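You operate a simulated robot arm through the tools that you are given. There is no shell and no other tool. Be economical: measure what you need, move in short steps, check, and stop when the job is done.

You are at the controls of a simulated robot arm. One attempt, no reset.

## Task
File the delivery card, shut drawer and cage door, lock the cage and switch off the counter lamp.
Fine: delivery card into the purple tray; clips drawer and cage door shut, key at LOCK; counter lamp off.

Only the result counts: the job must be done as asked and must still hold three seconds after the hand-in. Knocking over, shifting, dropping, spilling or breaking anything else fails it.

## Robot
A 7-joint arm with a two-finger parallel gripper on a trunk, on a base that drives. Base frame: it is fixed to the floor where the robot stands at the start and does not move with it; the origin is under the middle of the robot, x ahead of it, y to its left, z up; the surface under the hand at the start is at about z = 880. Units: mm, degrees, N and s.
With the tool pointing down near the work surface it reaches from about 220 to 740 mm from the robot's upright axis, wherever it stands. Its first joint turns from -166.0 to 166.0 degrees. Places, roughly: black belt carton [500, -1750, 1500]; brown belt carton [500, -1250, 750]; cage door [100, 1000, 1000]; cage key [-100, 900, 1200]; clips drawer [200, -600, 500]; counter lamp switch [700, -200, 1100]; green seal carton [500, -1500, 750]; purple clip carton [500, -1250, 500]; red filter carton [500, -1750, 750]; tray [500, -700, 900]; white filter carton [500, -1250, 1500]; white lamp carton [500, -1250, 750]. Payload 1.57 kg.
Tool frame: the origin (TCP) lies between the finger pads and is the grasp point; the fingertips stand 30 mm ahead of it; z points along the fingers, y is the line along which they close. Largest opening 110 mm; finger width 24, thickness 12; the body of the gripper, 48 by 112 mm, starts 78 mm behind the TCP.
Orientation is that of the tool frame in the base frame, as a unit quaternion [x, y, z, w]. With the fingers straight down and closing along the base's y, the tool's x points along the base's -x, its y along +y and its z along -z.

## Interface
- The arm moves only by the tool apply_moves. Its argument "deltas" is a list of rows, each a list of 7 numbers: the shift along the tool's x, y, z in mm, then the turn, a rotation vector about the tool's x, y, z in degrees, then the finger opening in mm, from 0 to 110. In form: [[x, y, z, wx, wy, wz, jaw], ...]. A call has 1 to 20 rows; each row is the pose to reach, as a shift and turn from the pose commanded when the call began, along the tool's axes at that moment. Rows are played at 5 a second. More than 50 mm and 8.6 degrees between two rows, or a gripper value outside its range, and nothing of the call is played. A pose out of reach is approached as far as the arm can. The call stops where the force on the tool passes 40 N (or 10 N more than at its start, if that is more) or the arm is blocked; 0.2 s more then pass. Each finger travels about 45 mm/s and halts on what it meets, pressing with about 23 N; the grip force reading is that of the motor and also rises with nothing between the fingers. The clock runs only during rows and for 0.2 s after the last one: add rows that repeat a pose to give the fingers time. It gives the time, the measured TCP pose, the force on the tool (base axes), the opening and the grip force at its end, in the units of the frame above (readings bear some noise), with the torque about the TCP (base axes, N m) and any sound that the robot's microphone picked up.
- Cameras (640 x 400 px; columns grow to the right, rows downward): "scene" is now at [-0.8, 164.1, 1615.6]; the picture's right is [0.13, -0.99, 0.00], its down [-0.89, -0.12, -0.44] and it looks along [0.43, 0.06, -0.90] (base axes); focal length 214 px, centre (320, 200). "wrist" rides on the gripper at [70, 16, -141] in the tool frame; the picture's right is [-0.23, 0.97, 0.00], its down [-0.86, -0.20, -0.48] and it looks along [-0.47, -0.11, 0.88] (tool axes); focal length 222 px, centre (320, 200). There is no depth. A picture from a camera that has moved, and an enlarged one, comes with that camera's place and axes in the base frame and with its lens.
- camera(camera): a new picture of that camera. It takes no simulated time.
- move_column(by): slides the trunk up (or, below 0, down) by that many mm; the arm and the scene camera ride with it, the base frame stays. It gives what a move gives, with no picture.
- roll_base(legs): drives the robot by 1 to 6 legs, each [ahead, turn to the left] in mm and degrees, along the robot's own axes; the way and the turn of a leg run together, so that a leg with both is an arc; at most 1500 mm and 180 degrees a leg. The arm and the cameras ride along, it lands a little off, and it stops where it bumps. It gives what a move gives.
- head_to(pan, tilt): turns the head with the scene camera to pan (to the left, within 155 degrees either way) and tilt (down, from -29 to 69), counted from straight ahead of the robot. It gives what a move gives.
- inspect(camera, box): a new picture of the part [left, top, right, bottom] of that camera's present view, enlarged. It takes no simulated time.
- hand_in(): hands the job in; it is judged then, once.

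Go step by step. Nothing tells you exact positions but the pictures and the camera data: compare them with the known pose of the tool, close in by small moves and look again before you grip or let go. The budget is 120 turns and 90 pictures, counting those below and the enlarged ones. Unless the task says otherwise, let go and move clear before handing in, and close with one line.

The tools are called after ">>>" as name(argument=value, ...) on one line, values as JSON. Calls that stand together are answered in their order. apply_moves: Moves the arm, as the interface text tells. Its arguments: {"type":"object","properties":{"deltas":{"type":"array","items":{"type":"array","items":{"type":"number"}}}},"required":["deltas"]} The other tools are called the same way: move_column (by) slides the trunk up or down; roll_base (legs) drives the base; head_to (pan, tilt) turns the head that bears the scene camera; camera (camera) takes a picture; inspect (camera, box) takes an enlarged picture of a part of a camera's view; hand_in () hands the job in.

At the start:

```text
time: 0.0
tcp_pos: [351.0, 272.4, 1280.3]
orientation: [0.0, 1.0, 0.0, 0.0]
contact_force: [0.4, 0.6, 0.0]
ft_torque: [-0.01, -0.01, 0.03]
gripper_width: 110.1
grasp_force: 0.2
trunk travel left (down, up): [-578.0, 12.0]
robot x, y, heading: [3.5, -2.1, -0.2]
head pan, tilt: [7.7, 64.1]
```

scene: 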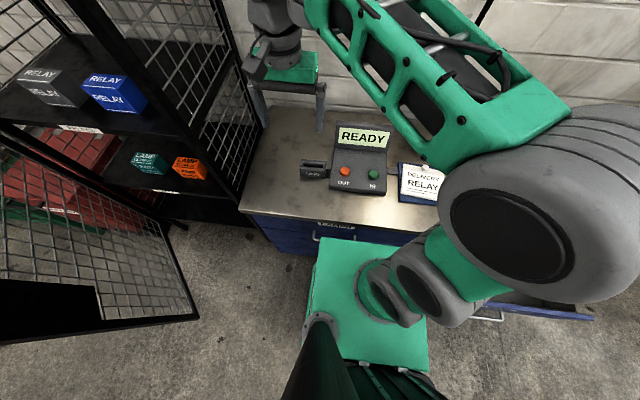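
wrist: 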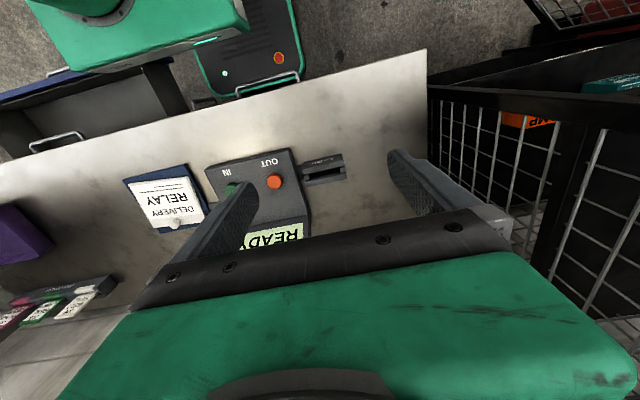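

I see the counter with a card reader, a delivery card in a blue holder, a purple tray to the right and the cage on the left. I'll look around with the head first.

>>> head_to(pan=-50, tilt=45)

>>> camera(camera="scene")

>>> head_to(pan=75, tilt=35)

>>> camera(camera="scene")

```text
time: 1.3
tcp_pos: [351.6, 271.6, 1280.0]
orientation: [0.0, 1.0, -0.001, 0.0]
contact_force: [-0.5, 0.0, -0.1]
ft_torque: [0.02, 0.04, -0.03]
gripper_width: 109.8
grasp_force: 0.0
trunk travel left (down, up): [-578.0, 12.0]
robot x, y, heading: [-0.1, 2.4, -0.1]
head pan, tilt: [-50.0, 45.0]
```

```text
87 pictures are left
camera scene: at [-9.8, 93.6, 1639.6], right [-0.77, -0.64, 0.0], down [-0.46, 0.54, -0.71], along [0.45, -0.54, -0.71], focal length 214 px, centre (320, 200)
```

scene: 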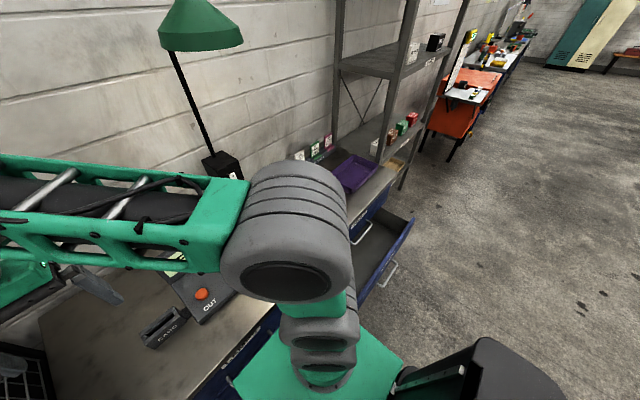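

```text
time: 3.3
tcp_pos: [351.0, 271.9, 1279.9]
orientation: [0.0, 1.0, -0.001, 0.002]
contact_force: [0.3, 0.4, -0.1]
ft_torque: [-0.02, 0.0, 0.0]
gripper_width: 109.9
grasp_force: 0.1
trunk travel left (down, up): [-578.0, 12.0]
robot x, y, heading: [-1.7, 0.3, 0.1]
head pan, tilt: [75.0, 35.0]
```

```text
86 pictures are left
camera scene: at [-39.3, 240.9, 1654.4], right [0.97, -0.26, 0.0], down [-0.15, -0.55, -0.82], along [0.21, 0.79, -0.57], focal length 214 px, centre (320, 200)
```

scene: 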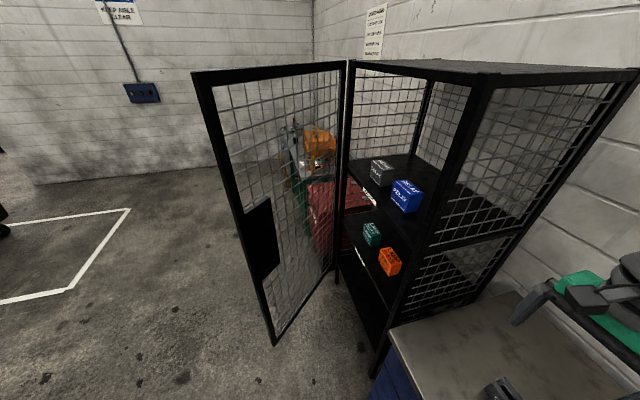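

The cage opens toward me with the door hinged on its far left side; the lamp stands at the back of the counter. I'll look closely at the card, the tray and the key's surroundings.

>>> inspect(camera="wrist", box=[80, 130, 340, 290])

>>> inspect(camera="wrist", box=[0, 180, 200, 340])

>>> inspect(camera="scene", box=[190, 0, 430, 350])

```text
2.46 times, centred on (210, 210) of wrist
camera zoom: at [281.1, 287.8, 1421.7], right [0.23, 0.97, 0.0], down [0.86, -0.2, 0.48], along [0.47, -0.11, -0.88], focal length 547 px, centre (591, 175)
```

zoom: 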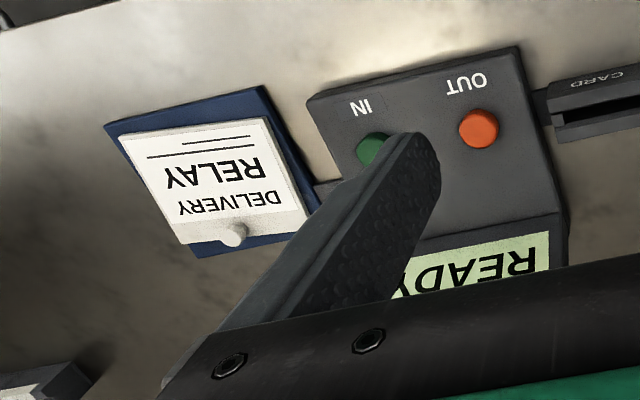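

```text
2.50 times, centred on (100, 260) of wrist
camera zoom: at [281.1, 287.8, 1421.7], right [0.23, 0.97, 0.0], down [0.86, -0.2, 0.48], along [0.47, -0.11, -0.88], focal length 555 px, centre (870, 50)
```

zoom: 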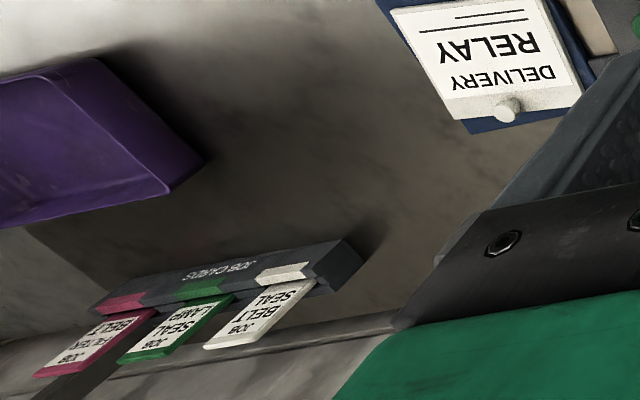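

```text
1.14 times, centred on (310, 175) of scene
camera zoom: at [-39.3, 240.9, 1654.4], right [0.97, -0.26, 0.0], down [-0.15, -0.55, -0.82], along [0.21, 0.79, -0.57], focal length 245 px, centre (331, 229)
```

zoom: 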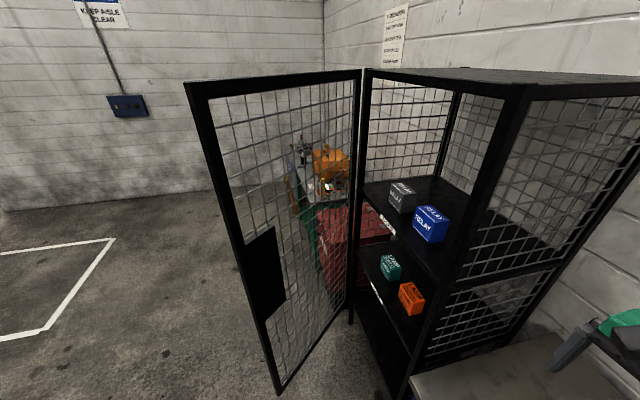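

Card with its knob is at about (543,-195,895). I'll close the open drawer first by backing up and moving to its front; first I check behind and to the right.

>>> head_to(pan=-140, tilt=40)

>>> camera(camera="scene")

>>> head_to(pan=150, tilt=40)

>>> camera(camera="scene")

```text
time: 6.4
tcp_pos: [350.8, 271.5, 1280.1]
orientation: [0.0, 1.0, -0.001, 0.0]
contact_force: [-0.1, 0.4, -0.2]
ft_torque: [0.01, -0.01, -0.04]
gripper_width: 109.8
grasp_force: 0.0
trunk travel left (down, up): [-578.0, 12.0]
robot x, y, heading: [-2.8, 3.6, -0.1]
head pan, tilt: [-140.0, 40.0]
```

```text
82 pictures are left
camera scene: at [-127.2, 101.2, 1646.9], right [-0.64, 0.77, 0.0], down [0.49, 0.41, -0.77], along [-0.59, -0.49, -0.64], focal length 214 px, centre (320, 200)
```

scene: 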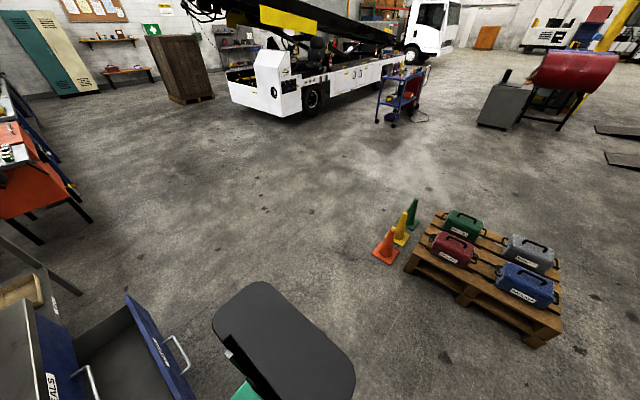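

```text
time: 10.4
tcp_pos: [351.5, 272.1, 1280.3]
orientation: [0.0, 1.0, 0.001, 0.0]
contact_force: [-0.6, 0.5, 0.1]
ft_torque: [0.0, 0.04, 0.04]
gripper_width: 110.0
grasp_force: 0.1
trunk travel left (down, up): [-578.0, 12.0]
robot x, y, heading: [-1.0, 1.3, -0.2]
head pan, tilt: [150.0, 40.0]
```

```text
81 pictures are left
camera scene: at [-135.7, 198.4, 1646.9], right [0.5, 0.87, 0.0], down [0.56, -0.32, -0.77], along [-0.66, 0.38, -0.64], focal length 214 px, centre (320, 200)
```

scene: 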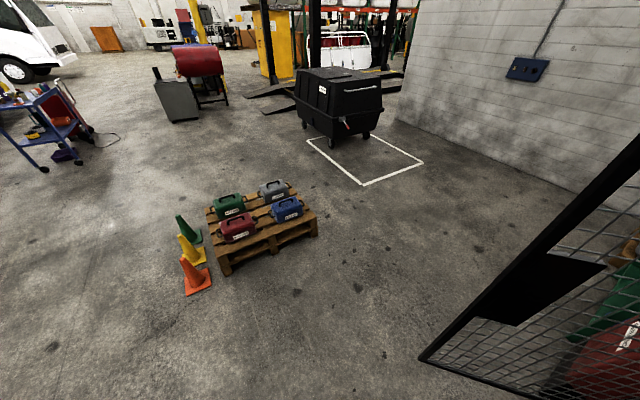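

Space behind is free to about x=-1000. The drawer front is at about x=80, y from -905 to -335; I'll drive in front of it.

>>> roll_base(legs=[[-450, 0], [0, -90], [620, 0], [0, 90]])

>>> head_to(pan=-10, tilt=55)

>>> camera(camera="scene")

>>> camera(camera="wrist")

```text
time: 23.8
tcp_pos: [-98.2, -342.0, 1280.1]
orientation: [-0.009, 1.0, 0.0, 0.0]
contact_force: [-0.4, 0.0, -0.2]
ft_torque: [-0.02, 0.02, 0.01]
gripper_width: 109.8
grasp_force: 0.0
trunk travel left (down, up): [-578.0, 12.0]
robot x, y, heading: [-444.4, -623.0, 0.7]
head pan, tilt: [150.0, 40.0]
```

```text
time: 26.3
tcp_pos: [-99.0, -342.2, 1280.0]
orientation: [-0.009, 1.0, 0.0, 0.0]
contact_force: [-0.5, 0.4, 0.5]
ft_torque: [-0.01, -0.06, -0.01]
gripper_width: 109.8
grasp_force: 0.1
trunk travel left (down, up): [-578.0, 12.0]
robot x, y, heading: [-445.4, -623.5, 1.0]
head pan, tilt: [-10.0, 55.0]
```

```text
80 pictures are left
camera scene: at [-438.8, -476.5, 1626.2], right [-0.16, -0.99, 0.0], down [-0.81, 0.13, -0.57], along [0.57, -0.09, -0.82], focal length 214 px, centre (320, 200)
```

scene: 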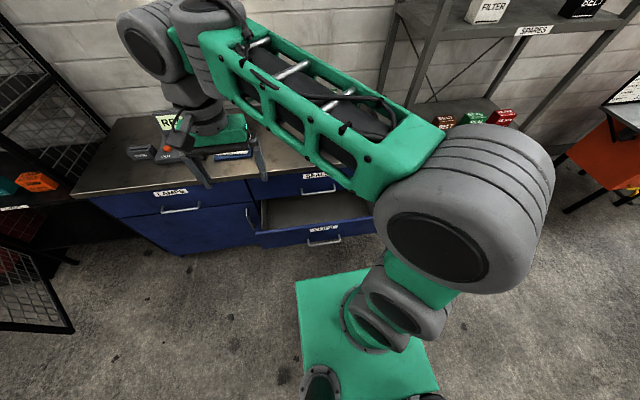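

```text
79 pictures are left
camera wrist: at [-169.3, -327.2, 1421.7], right [0.21, 0.98, 0.0], down [0.86, -0.18, 0.48], along [0.47, -0.1, -0.88], focal length 222 px, centre (320, 200)
```

wrist: 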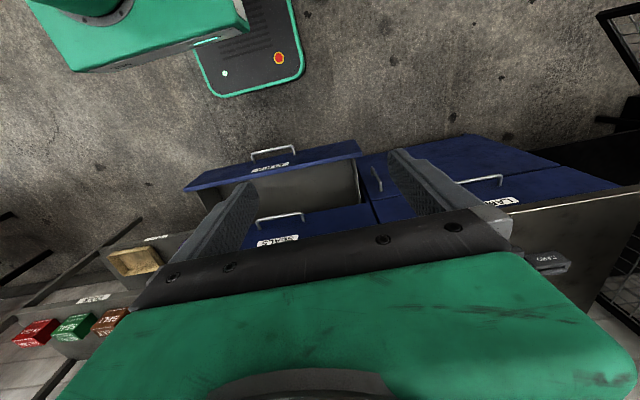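

The open drawer's handle is at about (60,-583,510), and its closed position is around 190 mm further in. I'll back up a little, lower the trunk, check the label, and turn the tool to point forward.

>>> inspect(camera="scene", box=[230, 150, 390, 260])

>>> roll_base(legs=[[-110, 0]])

>>> move_column(by=-560)

>>> apply_moves(deltas=[[0, -30, 0, 0, -8, 0, 80], [0, -60, 0, 0, -16, 0, 50], [0, -90, 0, 0, -24, 0, 20], [0, -120, 0, 0, -32, 0, 0], [0, -150, 0, 0, -40, 0, 0], [0, -180, 0, 0, -48, 0, 0], [0, -200, 0, 0, -56, 0, 0], [0, -220, 0, 0, -64, 0, 0], [0, -235, 0, 0, -72, 0, 0], [0, -235, 0, 0, -80, 0, 0], [0, -235, 0, 0, -88, 0, 0], [0, -235, 0, 0, -90, 0, 0]])

```text
3.64 times, centred on (310, 205) of scene
camera zoom: at [-438.8, -476.5, 1626.2], right [-0.16, -0.99, 0.0], down [-0.81, 0.13, -0.57], along [0.57, -0.09, -0.82], focal length 780 px, centre (356, 182)
```

zoom: 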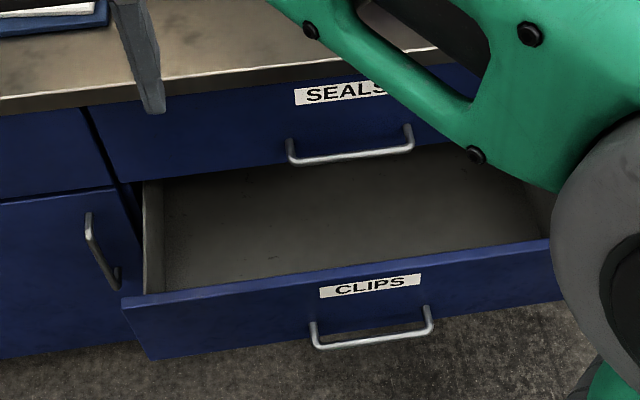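

```text
time: 27.5
tcp_pos: [-208.7, -344.2, 1280.2]
orientation: [-0.009, 1.0, 0.001, 0.001]
contact_force: [-0.6, -0.9, 0.6]
ft_torque: [0.02, -0.03, -0.01]
gripper_width: 110.1
grasp_force: 0.0
trunk travel left (down, up): [-578.0, 12.0]
robot x, y, heading: [-560.8, -621.6, 1.0]
head pan, tilt: [-10.0, 55.0]
```

```text
refused: -560 is not a number from -400 to 400
```

```text
time: 28.6
tcp_pos: [-204.5, -435.6, 1265.3]
orientation: [-0.064, 0.979, -0.034, 0.193]
contact_force: [0.5, 0.4, -0.6]
ft_torque: [-0.06, 0.06, -0.05]
gripper_width: 16.9
grasp_force: 0.4
out of reach, approached as far as the arm can: row 1, 3, 4, 5
trunk travel left (down, up): [-578.0, 12.0]
robot x, y, heading: [-552.3, -617.7, 0.9]
head pan, tilt: [-10.0, 55.0]
stopped in row 5: the arm was blocked; the commanded pose is now the measured one
```

The trunk command was refused (limit 400), so the arm stopped partway. I'll lower in two steps and look.

>>> move_column(by=-400)

>>> move_column(by=-140)

>>> camera(camera="scene")

```text
time: 32.4
tcp_pos: [-191.5, -432.9, 837.5]
orientation: [-0.066, 0.986, -0.054, 0.147]
contact_force: [0.9, -0.6, -0.4]
ft_torque: [-0.04, -0.04, -0.02]
gripper_width: 0.0
grasp_force: 20.8
trunk travel left (down, up): [-178.0, 412.0]
robot x, y, heading: [-557.0, -620.0, 0.9]
head pan, tilt: [-10.0, 55.0]
```

```text
time: 34.1
tcp_pos: [-191.9, -433.5, 696.5]
orientation: [-0.067, 0.986, -0.054, 0.144]
contact_force: [0.6, 0.9, 0.4]
ft_torque: [-0.01, 0.02, -0.02]
gripper_width: 0.2
grasp_force: 21.3
trunk travel left (down, up): [-38.0, 552.0]
robot x, y, heading: [-556.7, -617.0, 1.0]
head pan, tilt: [-10.0, 55.0]
```

```text
77 pictures are left
camera scene: at [-538.0, -477.9, 1087.7], right [-0.16, -0.99, 0.0], down [-0.82, 0.13, -0.56], along [0.56, -0.09, -0.83], focal length 214 px, centre (320, 200)
```

scene: 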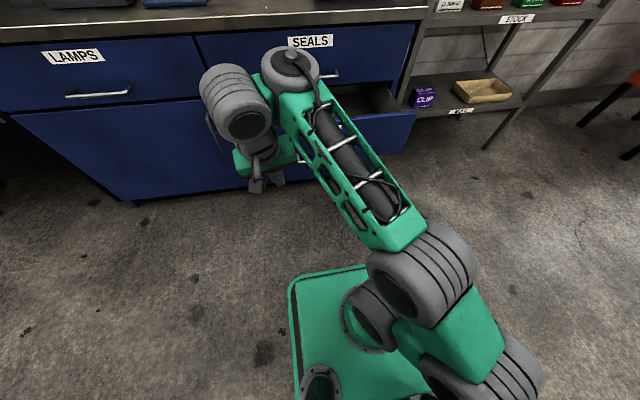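

Now I turn the tool to point forward while moving in front of the drawer.

>>> apply_moves(deltas=[[-8.7, -15.7, 9.9, 0.1, -7.3, 1.05, 0], [-17.5, -31.3, 19.7, 0.2, -14.6, 2.1, 0], [-26.2, -47, 29.6, 0.3, -22, 3.15, 0], [-35, -62.7, 39.4, 0.4, -29.3, 4.2, 0], [-43.7, -78.4, 49.3, 0.5, -36.6, 5.25, 0], [-52.4, -94, 59.1, 0.6, -43.9, 6.3, 0], [-61.2, -109.7, 69, 0.7, -51.2, 7.35, 0], [-70, -125.4, 78.8, 0.8, -58.6, 8.4, 0], [-78.7, -141, 88.7, 0.9, -65.9, 9.45, 0], [-87.4, -156.7, 98.5, 1.1, -73.2, 10.5, 0], [-87.4, -156.7, 98.5, 1.1, -73.2, 10.5, 0]])

>>> camera(camera="scene")

```text
time: 35.3
tcp_pos: [-170.6, -410.6, 861.2]
orientation: [-0.181, 0.917, 0.055, 0.352]
contact_force: [-0.1, 0.0, 0.6]
ft_torque: [0.01, -0.02, 0.0]
gripper_width: 0.0
grasp_force: 21.7
out of reach, approached as far as the arm can: row 1, 2, 3, 4, 5, 6
trunk travel left (down, up): [-38.0, 552.0]
robot x, y, heading: [-558.1, -621.1, 0.9]
head pan, tilt: [-10.0, 55.0]
stopped in row 6: the arm was blocked; the commanded pose is now the measured one
```

```text
76 pictures are left
camera scene: at [-537.8, -482.4, 1083.9], right [-0.16, -0.99, 0.0], down [-0.82, 0.13, -0.56], along [0.56, -0.09, -0.83], focal length 214 px, centre (320, 200)
```

scene: 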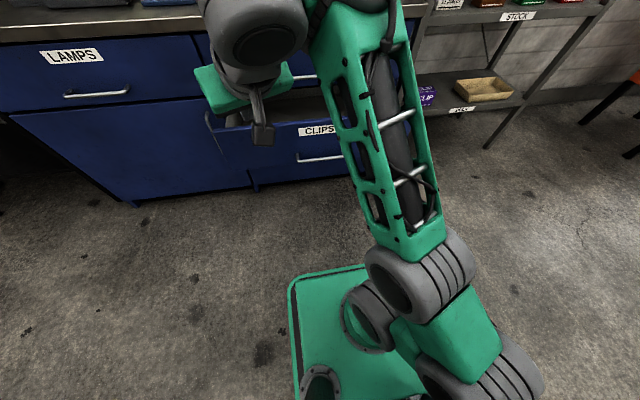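

The fully horizontal pose isn't reachable in this posture; I'll use a 40° forward-tilted tool instead, and come in front of the handle.

>>> apply_moves(deltas=[[11.5, -20.6, 22.8, 1.3, 0.2, 1.7, 0], [23, -41.2, 45.6, 2.6, 0.4, 3.5, 0], [34.5, -61.8, 68.5, 3.9, 0.6, 5.2, 0], [46, -82.4, 91.3, 5.2, 0.8, 7, 0], [57.5, -103, 114.1, 6.5, 1, 8.7, 0], [69, -123.6, 137, 7.9, 1.2, 10.4, 0], [80.5, -144.2, 159.7, 9.2, 1.4, 12.2, 0], [92, -164.8, 182.6, 10.5, 1.6, 13.9, 0], [103.4, -185.4, 205.4, 11.8, 1.8, 15.7, 0], [114.9, -206, 228.2, 13.1, 2, 17.4, 0], [114.9, -206, 228.2, 13.1, 2, 17.4, 0]])

>>> camera(camera="wrist")

```text
time: 36.1
tcp_pos: [-163.5, -403.3, 860.8]
orientation: [-0.206, 0.913, 0.07, 0.346]
contact_force: [0.4, 0.0, -0.1]
ft_torque: [0.02, 0.04, 0.01]
gripper_width: 0.2
grasp_force: 21.3
out of reach, approached as far as the arm can: row 1, 2, 3
trunk travel left (down, up): [-38.0, 552.0]
robot x, y, heading: [-557.6, -621.3, 1.1]
head pan, tilt: [-10.0, 55.0]
stopped in row 3: the arm was blocked; the commanded pose is now the measured one
```

```text
75 pictures are left
camera wrist: at [-304.0, -450.5, 919.2], right [-0.26, 0.96, 0.14], down [0.37, -0.03, 0.93], along [0.89, 0.29, -0.35], focal length 222 px, centre (320, 200)
```

wrist: 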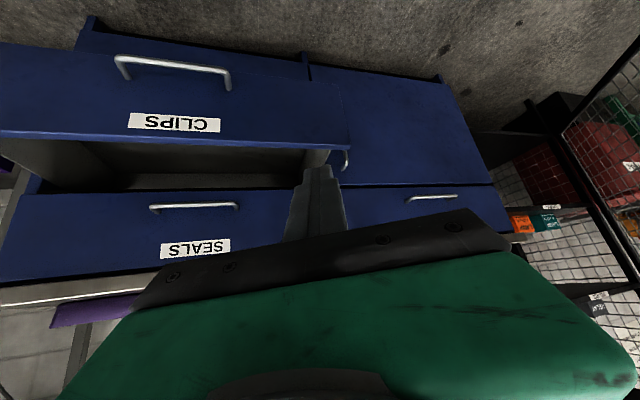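

The pose is limited because the wrist is too close to the body. I'll back the base 150 mm and extend the arm forward with the same orientation.

>>> roll_base(legs=[[-150, 0]])

>>> apply_moves(deltas=[[-10.3, -10.5, 22.6, 0, 0, 0, 0], [-20.6, -21, 45.2, 0, 0, 0, 0], [-31, -31.4, 67.8, 0, 0, 0, 0], [-41.3, -41.9, 90.4, 0, 0, 0, 0], [-51.6, -52.4, 113, 0, 0, 0, 0], [-61.9, -62.8, 135.6, 0, 0, 0, 0], [-72.2, -73.3, 158.2, 0, 0, 0, 0], [-82.6, -83.8, 180.8, 0, 0, 0, 0], [-92.9, -94.2, 203.4, 0, 0, 0, 0], [-103.2, -104.7, 226, 0, 0, 0, 0], [-103.2, -104.7, 226, 0, 0, 0, 0]])

```text
time: 37.5
tcp_pos: [-314.4, -405.6, 859.5]
orientation: [-0.206, 0.913, 0.07, 0.346]
contact_force: [0.3, -0.3, 0.1]
ft_torque: [-0.01, 0.0, -0.01]
gripper_width: 0.0
grasp_force: 21.9
trunk travel left (down, up): [-38.0, 552.0]
robot x, y, heading: [-705.1, -624.2, 0.9]
head pan, tilt: [-10.0, 55.0]
```

```text
time: 39.9
tcp_pos: [-71.2, -403.2, 765.5]
orientation: [-0.207, 0.912, 0.068, 0.349]
contact_force: [0.1, 0.7, -0.2]
ft_torque: [-0.01, 0.0, 0.03]
gripper_width: 0.0
grasp_force: 21.3
out of reach, approached as far as the arm can: row 1, 2, 3, 4, 5
trunk travel left (down, up): [-38.0, 552.0]
robot x, y, heading: [-709.5, -622.4, 0.8]
head pan, tilt: [-10.0, 55.0]
```

>>> apply_moves(deltas=[[23.3, -22.1, 19.1, 2.35, -2.2, 2.1, 0], [46.7, -44.2, 38.1, 4.7, -4.5, 4.2, 0], [70, -66.3, 57.2, 7, -6.7, 6.3, 0], [93.4, -88.4, 76.2, 9.4, -9, 8.4, 0], [116.7, -110.5, 95.3, 11.7, -11.2, 10.5, 0], [140, -132.6, 114.4, 14.1, -13.4, 12.6, 0], [163.4, -154.7, 133.4, 16.4, -15.7, 14.7, 0], [186.8, -176.8, 152.5, 18.8, -17.9, 16.8, 0], [186.8, -176.8, 152.5, 18.8, -17.9, 16.8, 0]])

>>> camera(camera="wrist")

>>> camera(camera="scene")

```text
time: 41.9
tcp_pos: [-28.2, -584.1, 528.8]
orientation: [0.001, 0.865, -0.001, 0.502]
contact_force: [-0.5, 0.1, -0.3]
ft_torque: [0.01, 0.03, 0.0]
gripper_width: 0.0
grasp_force: 21.0
trunk travel left (down, up): [-38.0, 552.0]
robot x, y, heading: [-705.5, -624.2, 1.0]
head pan, tilt: [-10.0, 55.0]
```

```text
74 pictures are left
camera wrist: at [-186.1, -569.1, 538.9], right [0.11, 0.97, 0.2], down [0.01, -0.2, 0.98], along [0.99, -0.11, -0.03], focal length 222 px, centre (320, 200)
```

wrist: 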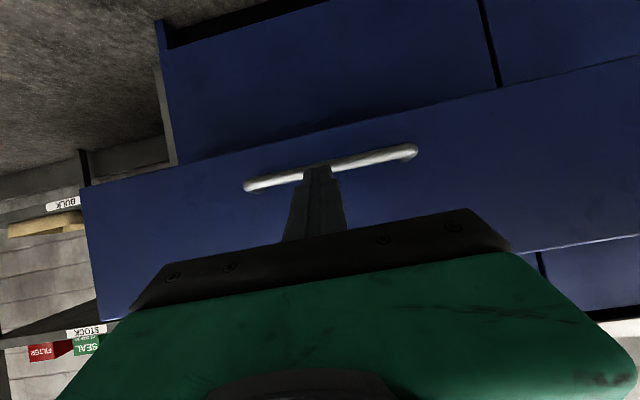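

```text
73 pictures are left
camera scene: at [-699.3, -481.0, 1086.2], right [-0.16, -0.99, 0.0], down [-0.81, 0.13, -0.57], along [0.57, -0.09, -0.82], focal length 214 px, centre (320, 200)
```

scene: 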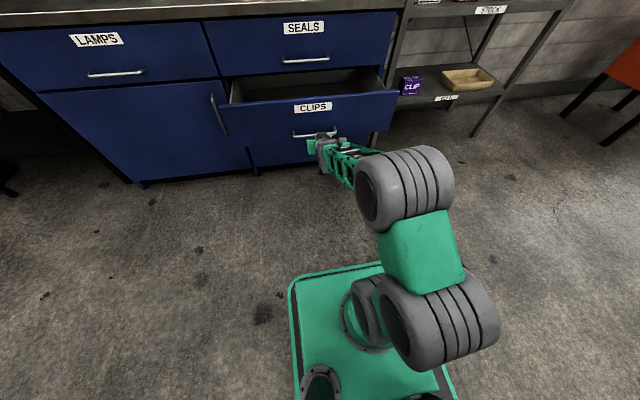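

The tool is in front of the CLIPS handle. I'll raise 40 mm so the tips meet the drawer front above the handle, then push forward.

>>> apply_moves(deltas=[[-17, 0, -10, 0, 0, 0, 0], [-34.6, 0, -20, 0, 0, 0, 0], [-44.6, 0, -2.7, 0, 0, 0, 0], [-54.6, 0, 14.6, 0, 0, 0, 0], [-64.6, 0, 32, 0, 0, 0, 0], [-74.6, 0, 49.3, 0, 0, 0, 0], [-84.6, 0, 66.6, 0, 0, 0, 0], [-94.6, 0, 84, 0, 0, 0, 0], [-104.6, 0, 101, 0, 0, 0, 0], [-114.6, 0, 118.6, 0, 0, 0, 0], [-124.6, 0, 136, 0, 0, 0, 0], [-134.6, 0, 153, 0, 0, 0, 0]])

>>> camera(camera="wrist")

```text
time: 44.5
tcp_pos: [172.0, -582.6, 571.3]
orientation: [0.0, 0.865, 0.0, 0.502]
contact_force: [-0.3, -0.8, 0.1]
ft_torque: [-0.01, 0.01, -0.02]
gripper_width: 0.0
grasp_force: 21.1
trunk travel left (down, up): [-38.0, 552.0]
robot x, y, heading: [-703.6, -621.0, 0.7]
head pan, tilt: [-10.0, 55.0]
```

```text
72 pictures are left
camera wrist: at [14.6, -568.2, 581.3], right [0.11, 0.97, 0.2], down [0.01, -0.2, 0.98], along [0.99, -0.11, -0.03], focal length 222 px, centre (320, 200)
```

wrist: 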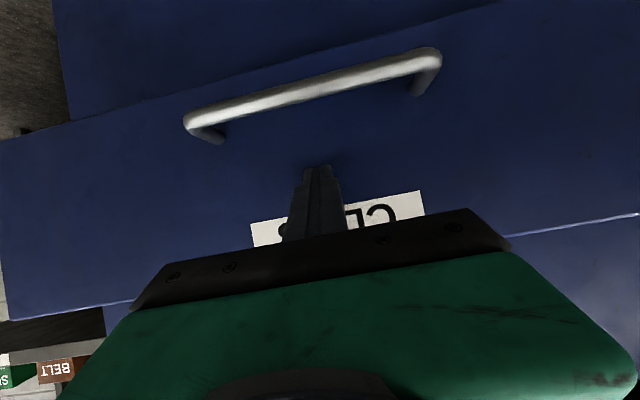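

>>> apply_moves(deltas=[[-10, 0, 17.3, 0, 0, 0, 0], [-20, 0, 34.6, 0, 0, 0, 0], [-30, 0, 52, 0, 0, 0, 0], [-40, 0, 69.3, 0, 0, 0, 0], [-50, 0, 86.6, 0, 0, 0, 0], [-60, 0, 104, 0, 0, 0, 0]])

>>> camera(camera="wrist")

>>> camera(camera="scene")

```text
time: 45.9
tcp_pos: [250.9, -586.0, 564.9]
orientation: [0.0, 0.865, 0.0, 0.501]
contact_force: [0.1, -0.4, 0.0]
ft_torque: [-0.01, 0.06, -0.02]
gripper_width: 0.0
grasp_force: 21.5
out of reach, approached as far as the arm can: row 4, 5, 6
trunk travel left (down, up): [-38.0, 552.0]
robot x, y, heading: [-704.6, -622.4, 0.9]
head pan, tilt: [-10.0, 55.0]
```

```text
71 pictures are left
camera wrist: at [92.7, -570.0, 574.7], right [0.11, 0.97, 0.2], down [0.01, -0.2, 0.98], along [0.99, -0.11, -0.03], focal length 222 px, centre (320, 200)
```

wrist: 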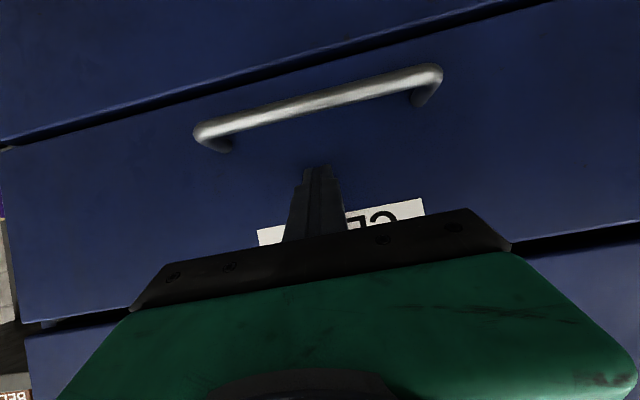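

```text
70 pictures are left
camera scene: at [-699.2, -481.0, 1086.2], right [-0.16, -0.99, 0.0], down [-0.81, 0.13, -0.57], along [0.57, -0.09, -0.82], focal length 214 px, centre (320, 200)
```

scene: 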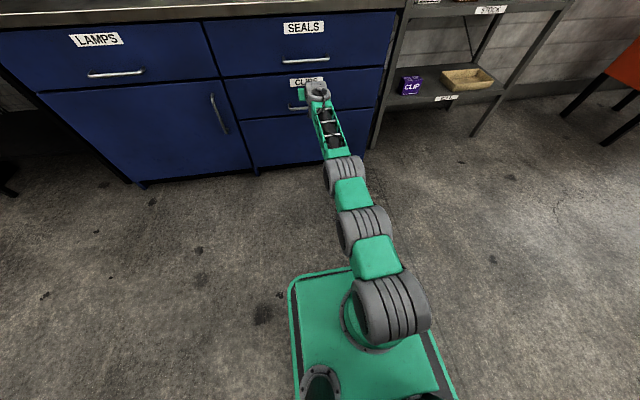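

The drawer is almost closed and the arm is fully stretched. I'll drive the base forward a bit to finish the push.

>>> roll_base(legs=[[40, 0]])

>>> camera(camera="scene")

```text
time: 46.7
tcp_pos: [261.4, -586.0, 566.2]
orientation: [0.0, 0.869, 0.0, 0.495]
contact_force: [-32.5, -2.3, 7.6]
ft_torque: [-0.23, -0.11, -0.07]
gripper_width: 0.0
grasp_force: 21.4
trunk travel left (down, up): [-38.0, 552.0]
robot x, y, heading: [-694.0, -621.9, 1.1]
head pan, tilt: [-10.0, 55.0]
stopped in leg 1: the force on the tool passed its limit at 156 N (the readings are from after the stop); the commanded pose is now the measured one
```

```text
69 pictures are left
camera scene: at [-687.2, -480.9, 1086.2], right [-0.16, -0.99, 0.0], down [-0.81, 0.13, -0.58], along [0.57, -0.09, -0.82], focal length 214 px, centre (320, 200)
```

scene: 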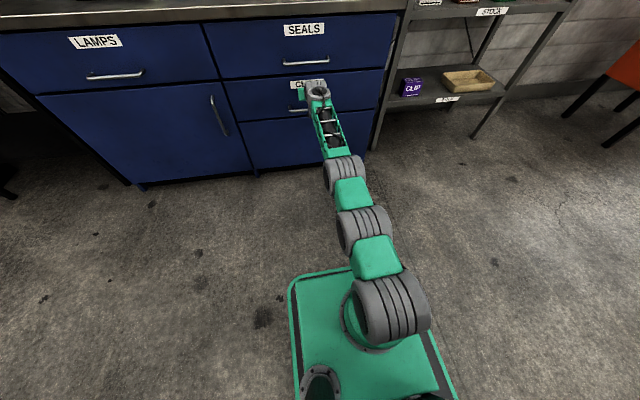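

The drawer has hit its stop. I back off and verify closure.

>>> roll_base(legs=[[-200, 0]])

>>> inspect(camera="scene", box=[200, 0, 420, 140])

>>> inspect(camera="wrist", box=[0, 0, 640, 400])

```text
time: 48.3
tcp_pos: [64.5, -589.4, 563.5]
orientation: [0.0, 0.869, 0.0, 0.494]
contact_force: [-0.1, -0.8, 0.0]
ft_torque: [0.0, -0.03, 0.0]
gripper_width: 0.2
grasp_force: 21.3
trunk travel left (down, up): [-38.0, 552.0]
robot x, y, heading: [-887.3, -626.5, 1.0]
head pan, tilt: [-10.0, 55.0]
```

```text
2.86 times, centred on (310, 70) of scene
camera zoom: at [-883.6, -483.8, 1086.2], right [-0.16, -0.99, 0.0], down [-0.81, 0.13, -0.57], along [0.57, -0.09, -0.82], focal length 613 px, centre (349, 571)
```

zoom: 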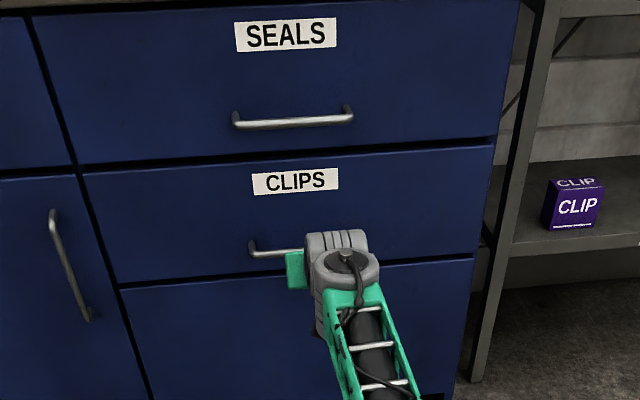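

```text
1.00 times, centred on (320, 200) of wrist (not enlarged: the box is as wide or as high as the picture)
camera zoom: at [-93.7, -572.4, 575.6], right [0.12, 0.97, 0.2], down [0.03, -0.2, 0.98], along [0.99, -0.11, -0.05], focal length 222 px, centre (320, 200)
```

zoom: 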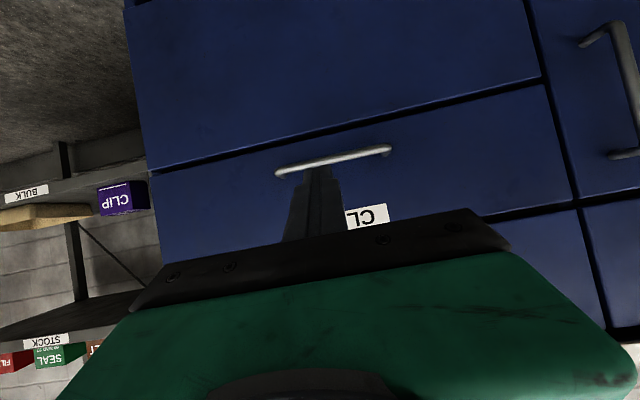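

The clips drawer is flush. Now I retract the arm to tool-down, raise the trunk and go to the counter for the card.

>>> apply_moves(deltas=[[9.8, 0, -38.9, 0, 4.5, 0, 20], [19.5, 0, -77.8, 0, 9.1, 0, 40], [29.3, 0, -116.8, 0, 13.7, 0, 60], [39, 0, -155.7, 0, 18.2, 0, 60], [48.8, 0, -194.6, 0, 22.8, 0, 60], [58.6, 0, -233.5, 0, 27.3, 0, 60], [68.4, 0, -272.5, 0, 31.9, 0, 60], [78.2, 0, -311.4, 0, 36.4, 0, 60], [88, 0, -350.3, 0, 41, 0, 60], [97.7, 0, -389.2, 0, 45.5, 0, 60], [107.5, 0, -428.2, 0, 50.1, 0, 60], [117.2, 0, -467, 0, 54.6, 0, 60], [127, 0, -506, 0, 59.2, 0, 60], [127, 0, -506, 0, 59.2, 0, 60]])

>>> move_column(by=400)

>>> move_column(by=100)

>>> roll_base(legs=[[0, 11.2], [928, 0], [0, -12.2]])

>>> head_to(pan=0, tilt=50)

>>> camera(camera="scene")

>>> camera(camera="wrist")

```text
time: 51.3
tcp_pos: [-436.0, -589.5, 713.0]
orientation: [0.0, 1.0, 0.001, 0.0]
contact_force: [0.4, -0.5, 0.6]
ft_torque: [0.03, 0.02, -0.02]
gripper_width: 60.0
grasp_force: 0.1
trunk travel left (down, up): [-38.0, 552.0]
robot x, y, heading: [-891.7, -625.6, 1.0]
head pan, tilt: [-10.0, 55.0]
```

```text
time: 55.1
tcp_pos: [-436.2, -588.9, 1113.0]
orientation: [0.0, 1.0, 0.0, 0.0]
contact_force: [0.4, 1.4, 0.5]
ft_torque: [-0.01, -0.01, 0.02]
gripper_width: 60.1
grasp_force: 0.0
trunk travel left (down, up): [-438.0, 152.0]
robot x, y, heading: [-895.7, -632.5, 0.8]
head pan, tilt: [-10.0, 55.0]
```

```text
time: 56.4
tcp_pos: [-435.7, -588.5, 1213.2]
orientation: [0.0, 1.0, 0.0, 0.0]
contact_force: [1.5, -0.4, -0.2]
ft_torque: [0.02, -0.01, 0.03]
gripper_width: 60.0
grasp_force: 0.1
trunk travel left (down, up): [-538.0, 52.0]
robot x, y, heading: [-888.4, -630.8, 0.7]
head pan, tilt: [-10.0, 55.0]
```

```text
time: 61.8
tcp_pos: [431.0, -315.1, 1212.3]
orientation: [-0.093, 0.996, 0.0, -0.001]
contact_force: [-0.1, -0.4, 0.0]
ft_torque: [0.01, 0.0, 0.01]
gripper_width: 59.9
grasp_force: 0.0
trunk travel left (down, up): [-538.0, 52.0]
robot x, y, heading: [-9.1, -438.9, 11.5]
head pan, tilt: [-10.0, 55.0]
stopped in leg 2: the robot was blocked; the commanded pose is now the measured one
```

```text
time: 62.5
tcp_pos: [431.4, -315.9, 1212.0]
orientation: [-0.093, 0.996, 0.0, -0.001]
contact_force: [0.4, 0.3, -0.3]
ft_torque: [0.0, 0.0, -0.02]
gripper_width: 60.1
grasp_force: 0.0
trunk travel left (down, up): [-538.0, 52.0]
robot x, y, heading: [-5.9, -438.4, 11.6]
head pan, tilt: [0.0, 50.0]
```

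```text
66 pictures are left
camera scene: at [-24.7, -281.6, 1592.7], right [0.2, -0.98, 0.0], down [-0.75, -0.15, -0.64], along [0.63, 0.13, -0.77], focal length 214 px, centre (320, 200)
```

scene: 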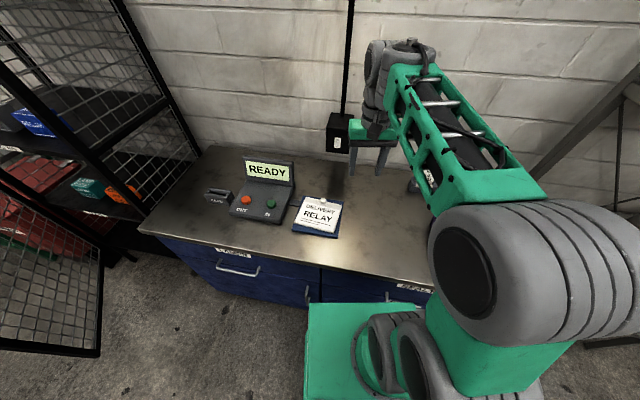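

```text
65 pictures are left
camera wrist: at [358.9, -312.8, 1353.7], right [0.04, 1.0, 0.0], down [0.88, -0.04, 0.48], along [0.48, -0.02, -0.88], focal length 222 px, centre (320, 200)
```

wrist: 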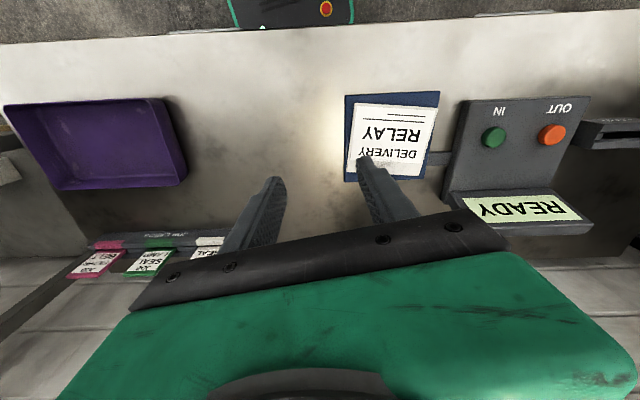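

The card lies in the holder at about (475,-180) with its knob near (535,-195). I'll hover over the knob with the tool squared and look again.

>>> apply_moves(deltas=[[-25, 20, 32, 0, 0, 2.1, 60], [-50, 39.5, 64, 0, 0, 4.3, 60], [-75, 59, 96, 0, 0, 6.4, 60], [-100, 79, 128, 0, 0, 8.5, 60], [-124.5, 98.7, 160, 0, 0, 10.7, 60], [-124.5, 98.7, 160, 0, 0, 10.7, 60]])

>>> camera(camera="wrist")

>>> inspect(camera="scene", box=[270, 80, 430, 260])

```text
time: 63.9
tcp_pos: [534.5, -195.4, 1052.9]
orientation: [0.0, 1.0, 0.0, 0.0]
contact_force: [-0.7, 0.3, -0.1]
ft_torque: [0.03, -0.01, 0.0]
gripper_width: 59.7
grasp_force: 0.0
trunk travel left (down, up): [-538.0, 52.0]
robot x, y, heading: [-6.7, -439.1, 11.6]
head pan, tilt: [0.0, 50.0]
```

```text
64 pictures are left
camera wrist: at [463.4, -179.8, 1194.2], right [0.23, 0.97, 0.0], down [0.86, -0.2, 0.48], along [0.47, -0.11, -0.88], focal length 222 px, centre (320, 200)
```

wrist: 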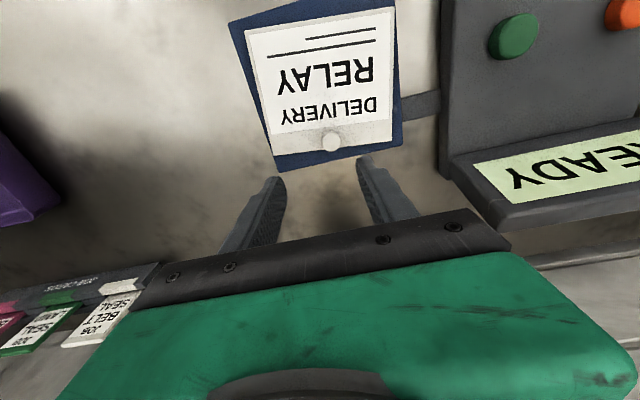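

```text
2.22 times, centred on (350, 170) of scene
camera zoom: at [-24.5, -281.3, 1592.7], right [0.2, -0.98, 0.0], down [-0.75, -0.15, -0.64], along [0.63, 0.13, -0.77], focal length 477 px, centre (253, 267)
```

zoom: 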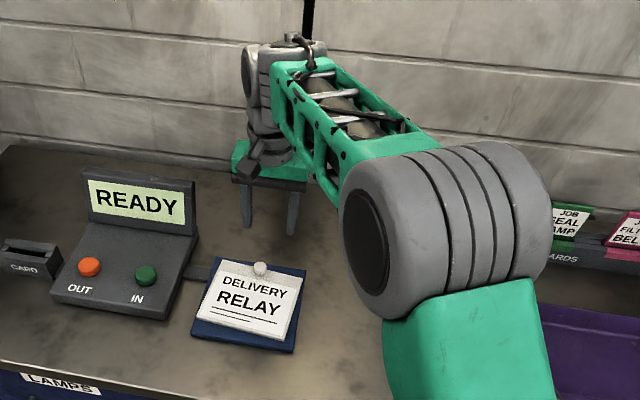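

Knob estimated at (536,-184,~908). I'll descend to just above and verify.

>>> apply_moves(deltas=[[-1, 6, 40, 0, 0, 0, 60], [-1.5, 11, 80, 0, 0, 0, 60], [-1.5, 11, 80, 0, 0, 0, 60]])

>>> camera(camera="wrist")

>>> inspect(camera="scene", box=[270, 120, 390, 240])

```text
time: 64.7
tcp_pos: [535.0, -184.6, 972.2]
orientation: [0.0, 1.0, -0.001, -0.001]
contact_force: [-0.4, 0.4, -0.6]
ft_torque: [0.03, -0.01, 0.01]
gripper_width: 60.4
grasp_force: 0.0
trunk travel left (down, up): [-538.0, 52.0]
robot x, y, heading: [-4.5, -437.1, 11.8]
head pan, tilt: [0.0, 50.0]
```

```text
62 pictures are left
camera wrist: at [465.4, -169.0, 1113.5], right [0.23, 0.97, 0.0], down [0.86, -0.2, 0.48], along [0.47, -0.11, -0.88], focal length 222 px, centre (320, 200)
```

wrist: 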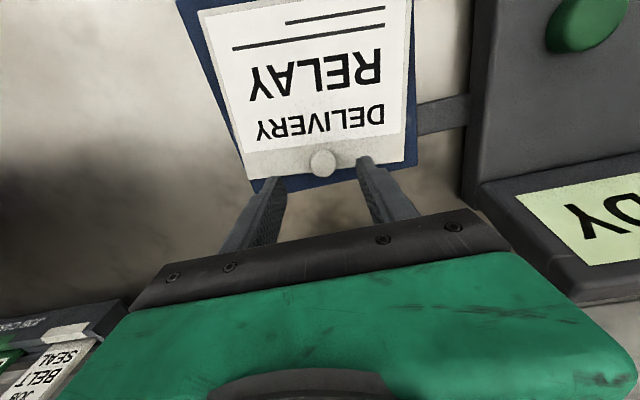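

```text
3.33 times, centred on (330, 180) of scene
camera zoom: at [-24.6, -281.4, 1592.7], right [0.2, -0.98, 0.0], down [-0.75, -0.15, -0.64], along [0.63, 0.13, -0.77], focal length 715 px, centre (287, 267)
```

zoom: 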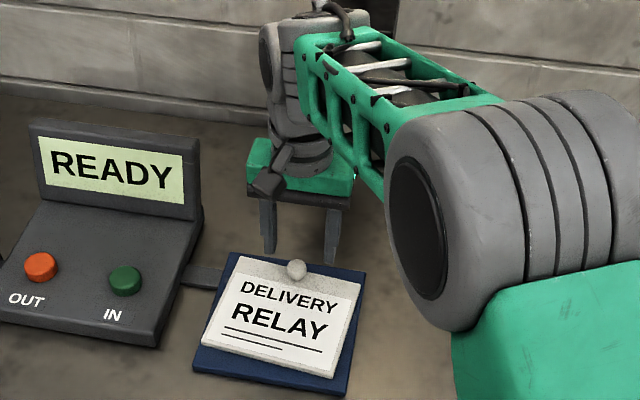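

The knob is centred between the fingers. I'll descend to TCP z≈930 (tips ≈900), and look before closing.

>>> apply_moves(deltas=[[0, 1, 20, 0, 0, 0, 60], [-1, 1, 42, 0, 0, 0, 50], [-1, 1, 42, 0, 0, 0, 50]])

>>> inspect(camera="wrist", box=[200, 80, 440, 230])

>>> inspect(camera="scene", box=[280, 140, 380, 240])

```text
time: 65.5
tcp_pos: [537.5, -182.3, 931.9]
orientation: [0.001, 1.0, 0.001, 0.001]
contact_force: [0.9, 1.7, 9.1]
ft_torque: [-0.15, 0.04, 0.03]
gripper_width: 50.2
grasp_force: 0.0
trunk travel left (down, up): [-538.0, 52.0]
robot x, y, heading: [-10.2, -436.8, 11.9]
head pan, tilt: [0.0, 50.0]
```

```text
2.67 times, centred on (320, 155) of wrist
camera zoom: at [466.6, -168.0, 1072.2], right [0.23, 0.97, 0.0], down [0.85, -0.2, 0.48], along [0.47, -0.11, -0.88], focal length 592 px, centre (320, 320)
```

zoom: 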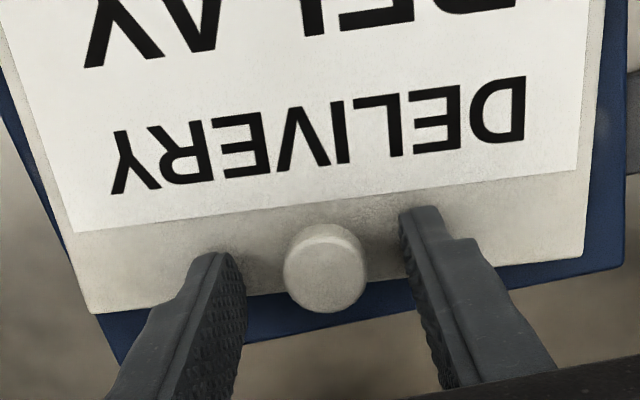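

```text
4.00 times, centred on (330, 190) of scene
camera zoom: at [-25.4, -281.7, 1592.9], right [0.2, -0.98, 0.0], down [-0.75, -0.15, -0.64], along [0.63, 0.13, -0.77], focal length 858 px, centre (280, 240)
```

zoom: 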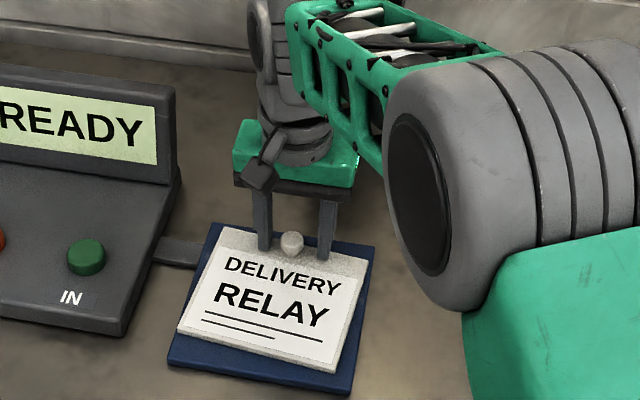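

Tips touch the card (9 N) around the knob, which is well centred. I lift 3 mm and close.

>>> apply_moves(deltas=[[0, 0, -3, 0, 0, 0, 50], [0, 0, -3, 0, 0, 0, 10], [0, 0, -3, 0, 0, 0, 0], [0, 0, -3, 0, 0, 0, 0], [0, 0, -3, 0, 0, 0, 0]])

>>> apply_moves(deltas=[[0, 0, -15, 0, 0, 0, 0], [0, 0, -40, 0, 0, 0, 0], [0, 0, -80, 0, 0, 0, 0], [0, 0, -120, 0, 0, 0, 0], [0, 0, -160, 0, 0, 0, 0], [0, 0, -160, 0, 0, 0, 0]])

>>> camera(camera="wrist")

>>> camera(camera="scene")

```text
time: 66.7
tcp_pos: [537.1, -183.3, 933.1]
orientation: [0.0, 1.0, 0.0, -0.001]
contact_force: [0.7, -0.3, -0.2]
ft_torque: [0.01, -0.06, -0.01]
gripper_width: 23.0
grasp_force: 23.8
trunk travel left (down, up): [-538.0, 52.0]
robot x, y, heading: [-6.2, -436.7, 11.4]
head pan, tilt: [0.0, 50.0]
```

```text
time: 68.1
tcp_pos: [536.8, -184.1, 1093.0]
orientation: [0.0, 1.0, 0.0, -0.001]
contact_force: [0.3, 0.2, -1.1]
ft_torque: [-0.02, -0.08, 0.01]
gripper_width: 22.9
grasp_force: 22.8
trunk travel left (down, up): [-538.0, 52.0]
robot x, y, heading: [-6.7, -438.6, 11.6]
head pan, tilt: [0.0, 50.0]
```

```text
58 pictures are left
camera wrist: at [465.8, -168.4, 1234.6], right [0.23, 0.97, 0.0], down [0.86, -0.2, 0.48], along [0.47, -0.11, -0.88], focal length 222 px, centre (320, 200)
```

wrist: 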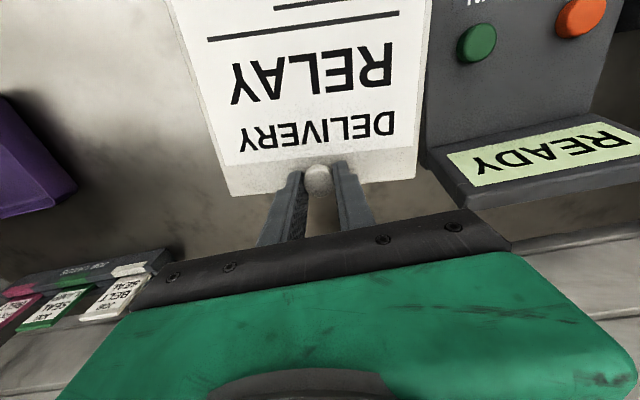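

```text
57 pictures are left
camera scene: at [-24.7, -281.4, 1592.7], right [0.2, -0.98, 0.0], down [-0.75, -0.15, -0.64], along [0.63, 0.13, -0.77], focal length 214 px, centre (320, 200)
```

scene: 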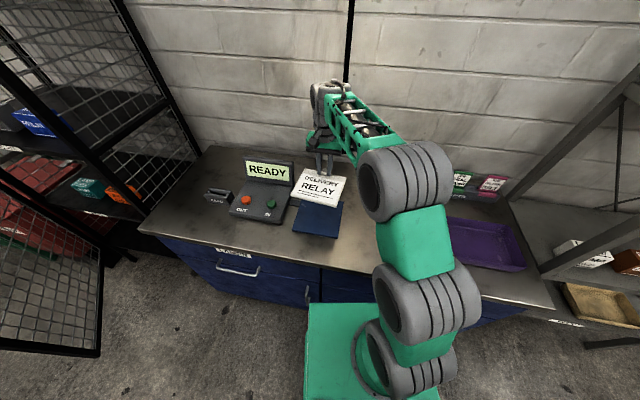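

The card is held. Tray spans roughly x 378–550, y -900…-600; the card is about 140×155 with the knob 60 mm ahead of its centre. I'll carry it to above the tray and rotate it 5° to square it.

>>> apply_moves(deltas=[[1, -30, 0, 0, 0, 0, 0], [2, -70, 0, 0, 0, 0, 0], [3, -110, 0, 0, 0, -1, 0], [5, -150, 0, 0, 0, -1.5, 0], [6, -190, 0, 0, 0, -2, 0], [7, -230, 0, 0, 0, -2.5, 0], [8, -270, 0, 0, 0, -3, 0], [9, -310, 0, 0, 0, -3, 0], [10, -350, 0, 0, 0, -4, 0], [12, -390, 0, 0, 0, -4, 0], [13, -430, 0, 0, 0, -5, 0], [14, -470, 0, 0, 0, -5, 0], [15, -510, 0, 0, 0, -5, 0], [16, -545, 0, 0, 0, -5, 0], [17, -571, 0, 0, 0, -5, 0], [17, -571, 0, 0, 0, -5, 0]])

>>> camera(camera="wrist")

>>> head_to(pan=-50, tilt=50)

>>> camera(camera="scene")

```text
time: 71.5
tcp_pos: [520.7, -755.3, 1094.0]
orientation: [-0.044, 0.999, 0.0, -0.002]
contact_force: [0.0, 0.1, -0.9]
ft_torque: [-0.06, -0.11, 0.02]
gripper_width: 22.9
grasp_force: 23.0
trunk travel left (down, up): [-538.0, 52.0]
robot x, y, heading: [-8.9, -436.7, 11.5]
head pan, tilt: [0.0, 50.0]
```

```text
56 pictures are left
camera wrist: at [448.5, -745.1, 1234.9], right [0.14, 0.99, 0.0], down [0.87, -0.12, 0.48], along [0.47, -0.07, -0.88], focal length 222 px, centre (320, 200)
```

wrist: 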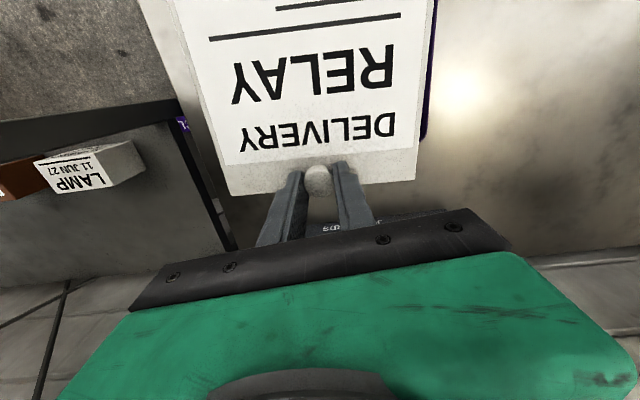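

```text
time: 72.7
tcp_pos: [519.5, -754.8, 1092.9]
orientation: [-0.043, 0.999, 0.0, -0.001]
contact_force: [0.8, 0.9, -0.7]
ft_torque: [-0.02, -0.05, -0.01]
gripper_width: 22.8
grasp_force: 23.0
trunk travel left (down, up): [-538.0, 52.0]
robot x, y, heading: [-7.6, -439.5, 11.6]
head pan, tilt: [-50.0, 50.0]
```

```text
55 pictures are left
camera scene: at [-39.7, -345.0, 1592.7], right [-0.62, -0.78, 0.0], down [-0.6, 0.48, -0.64], along [0.5, -0.4, -0.77], focal length 214 px, centre (320, 200)
```

scene: 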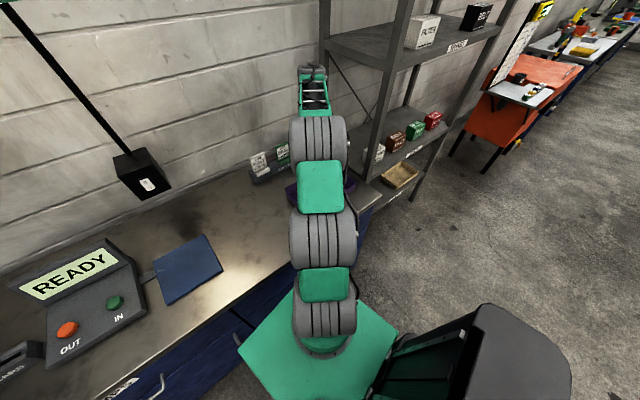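

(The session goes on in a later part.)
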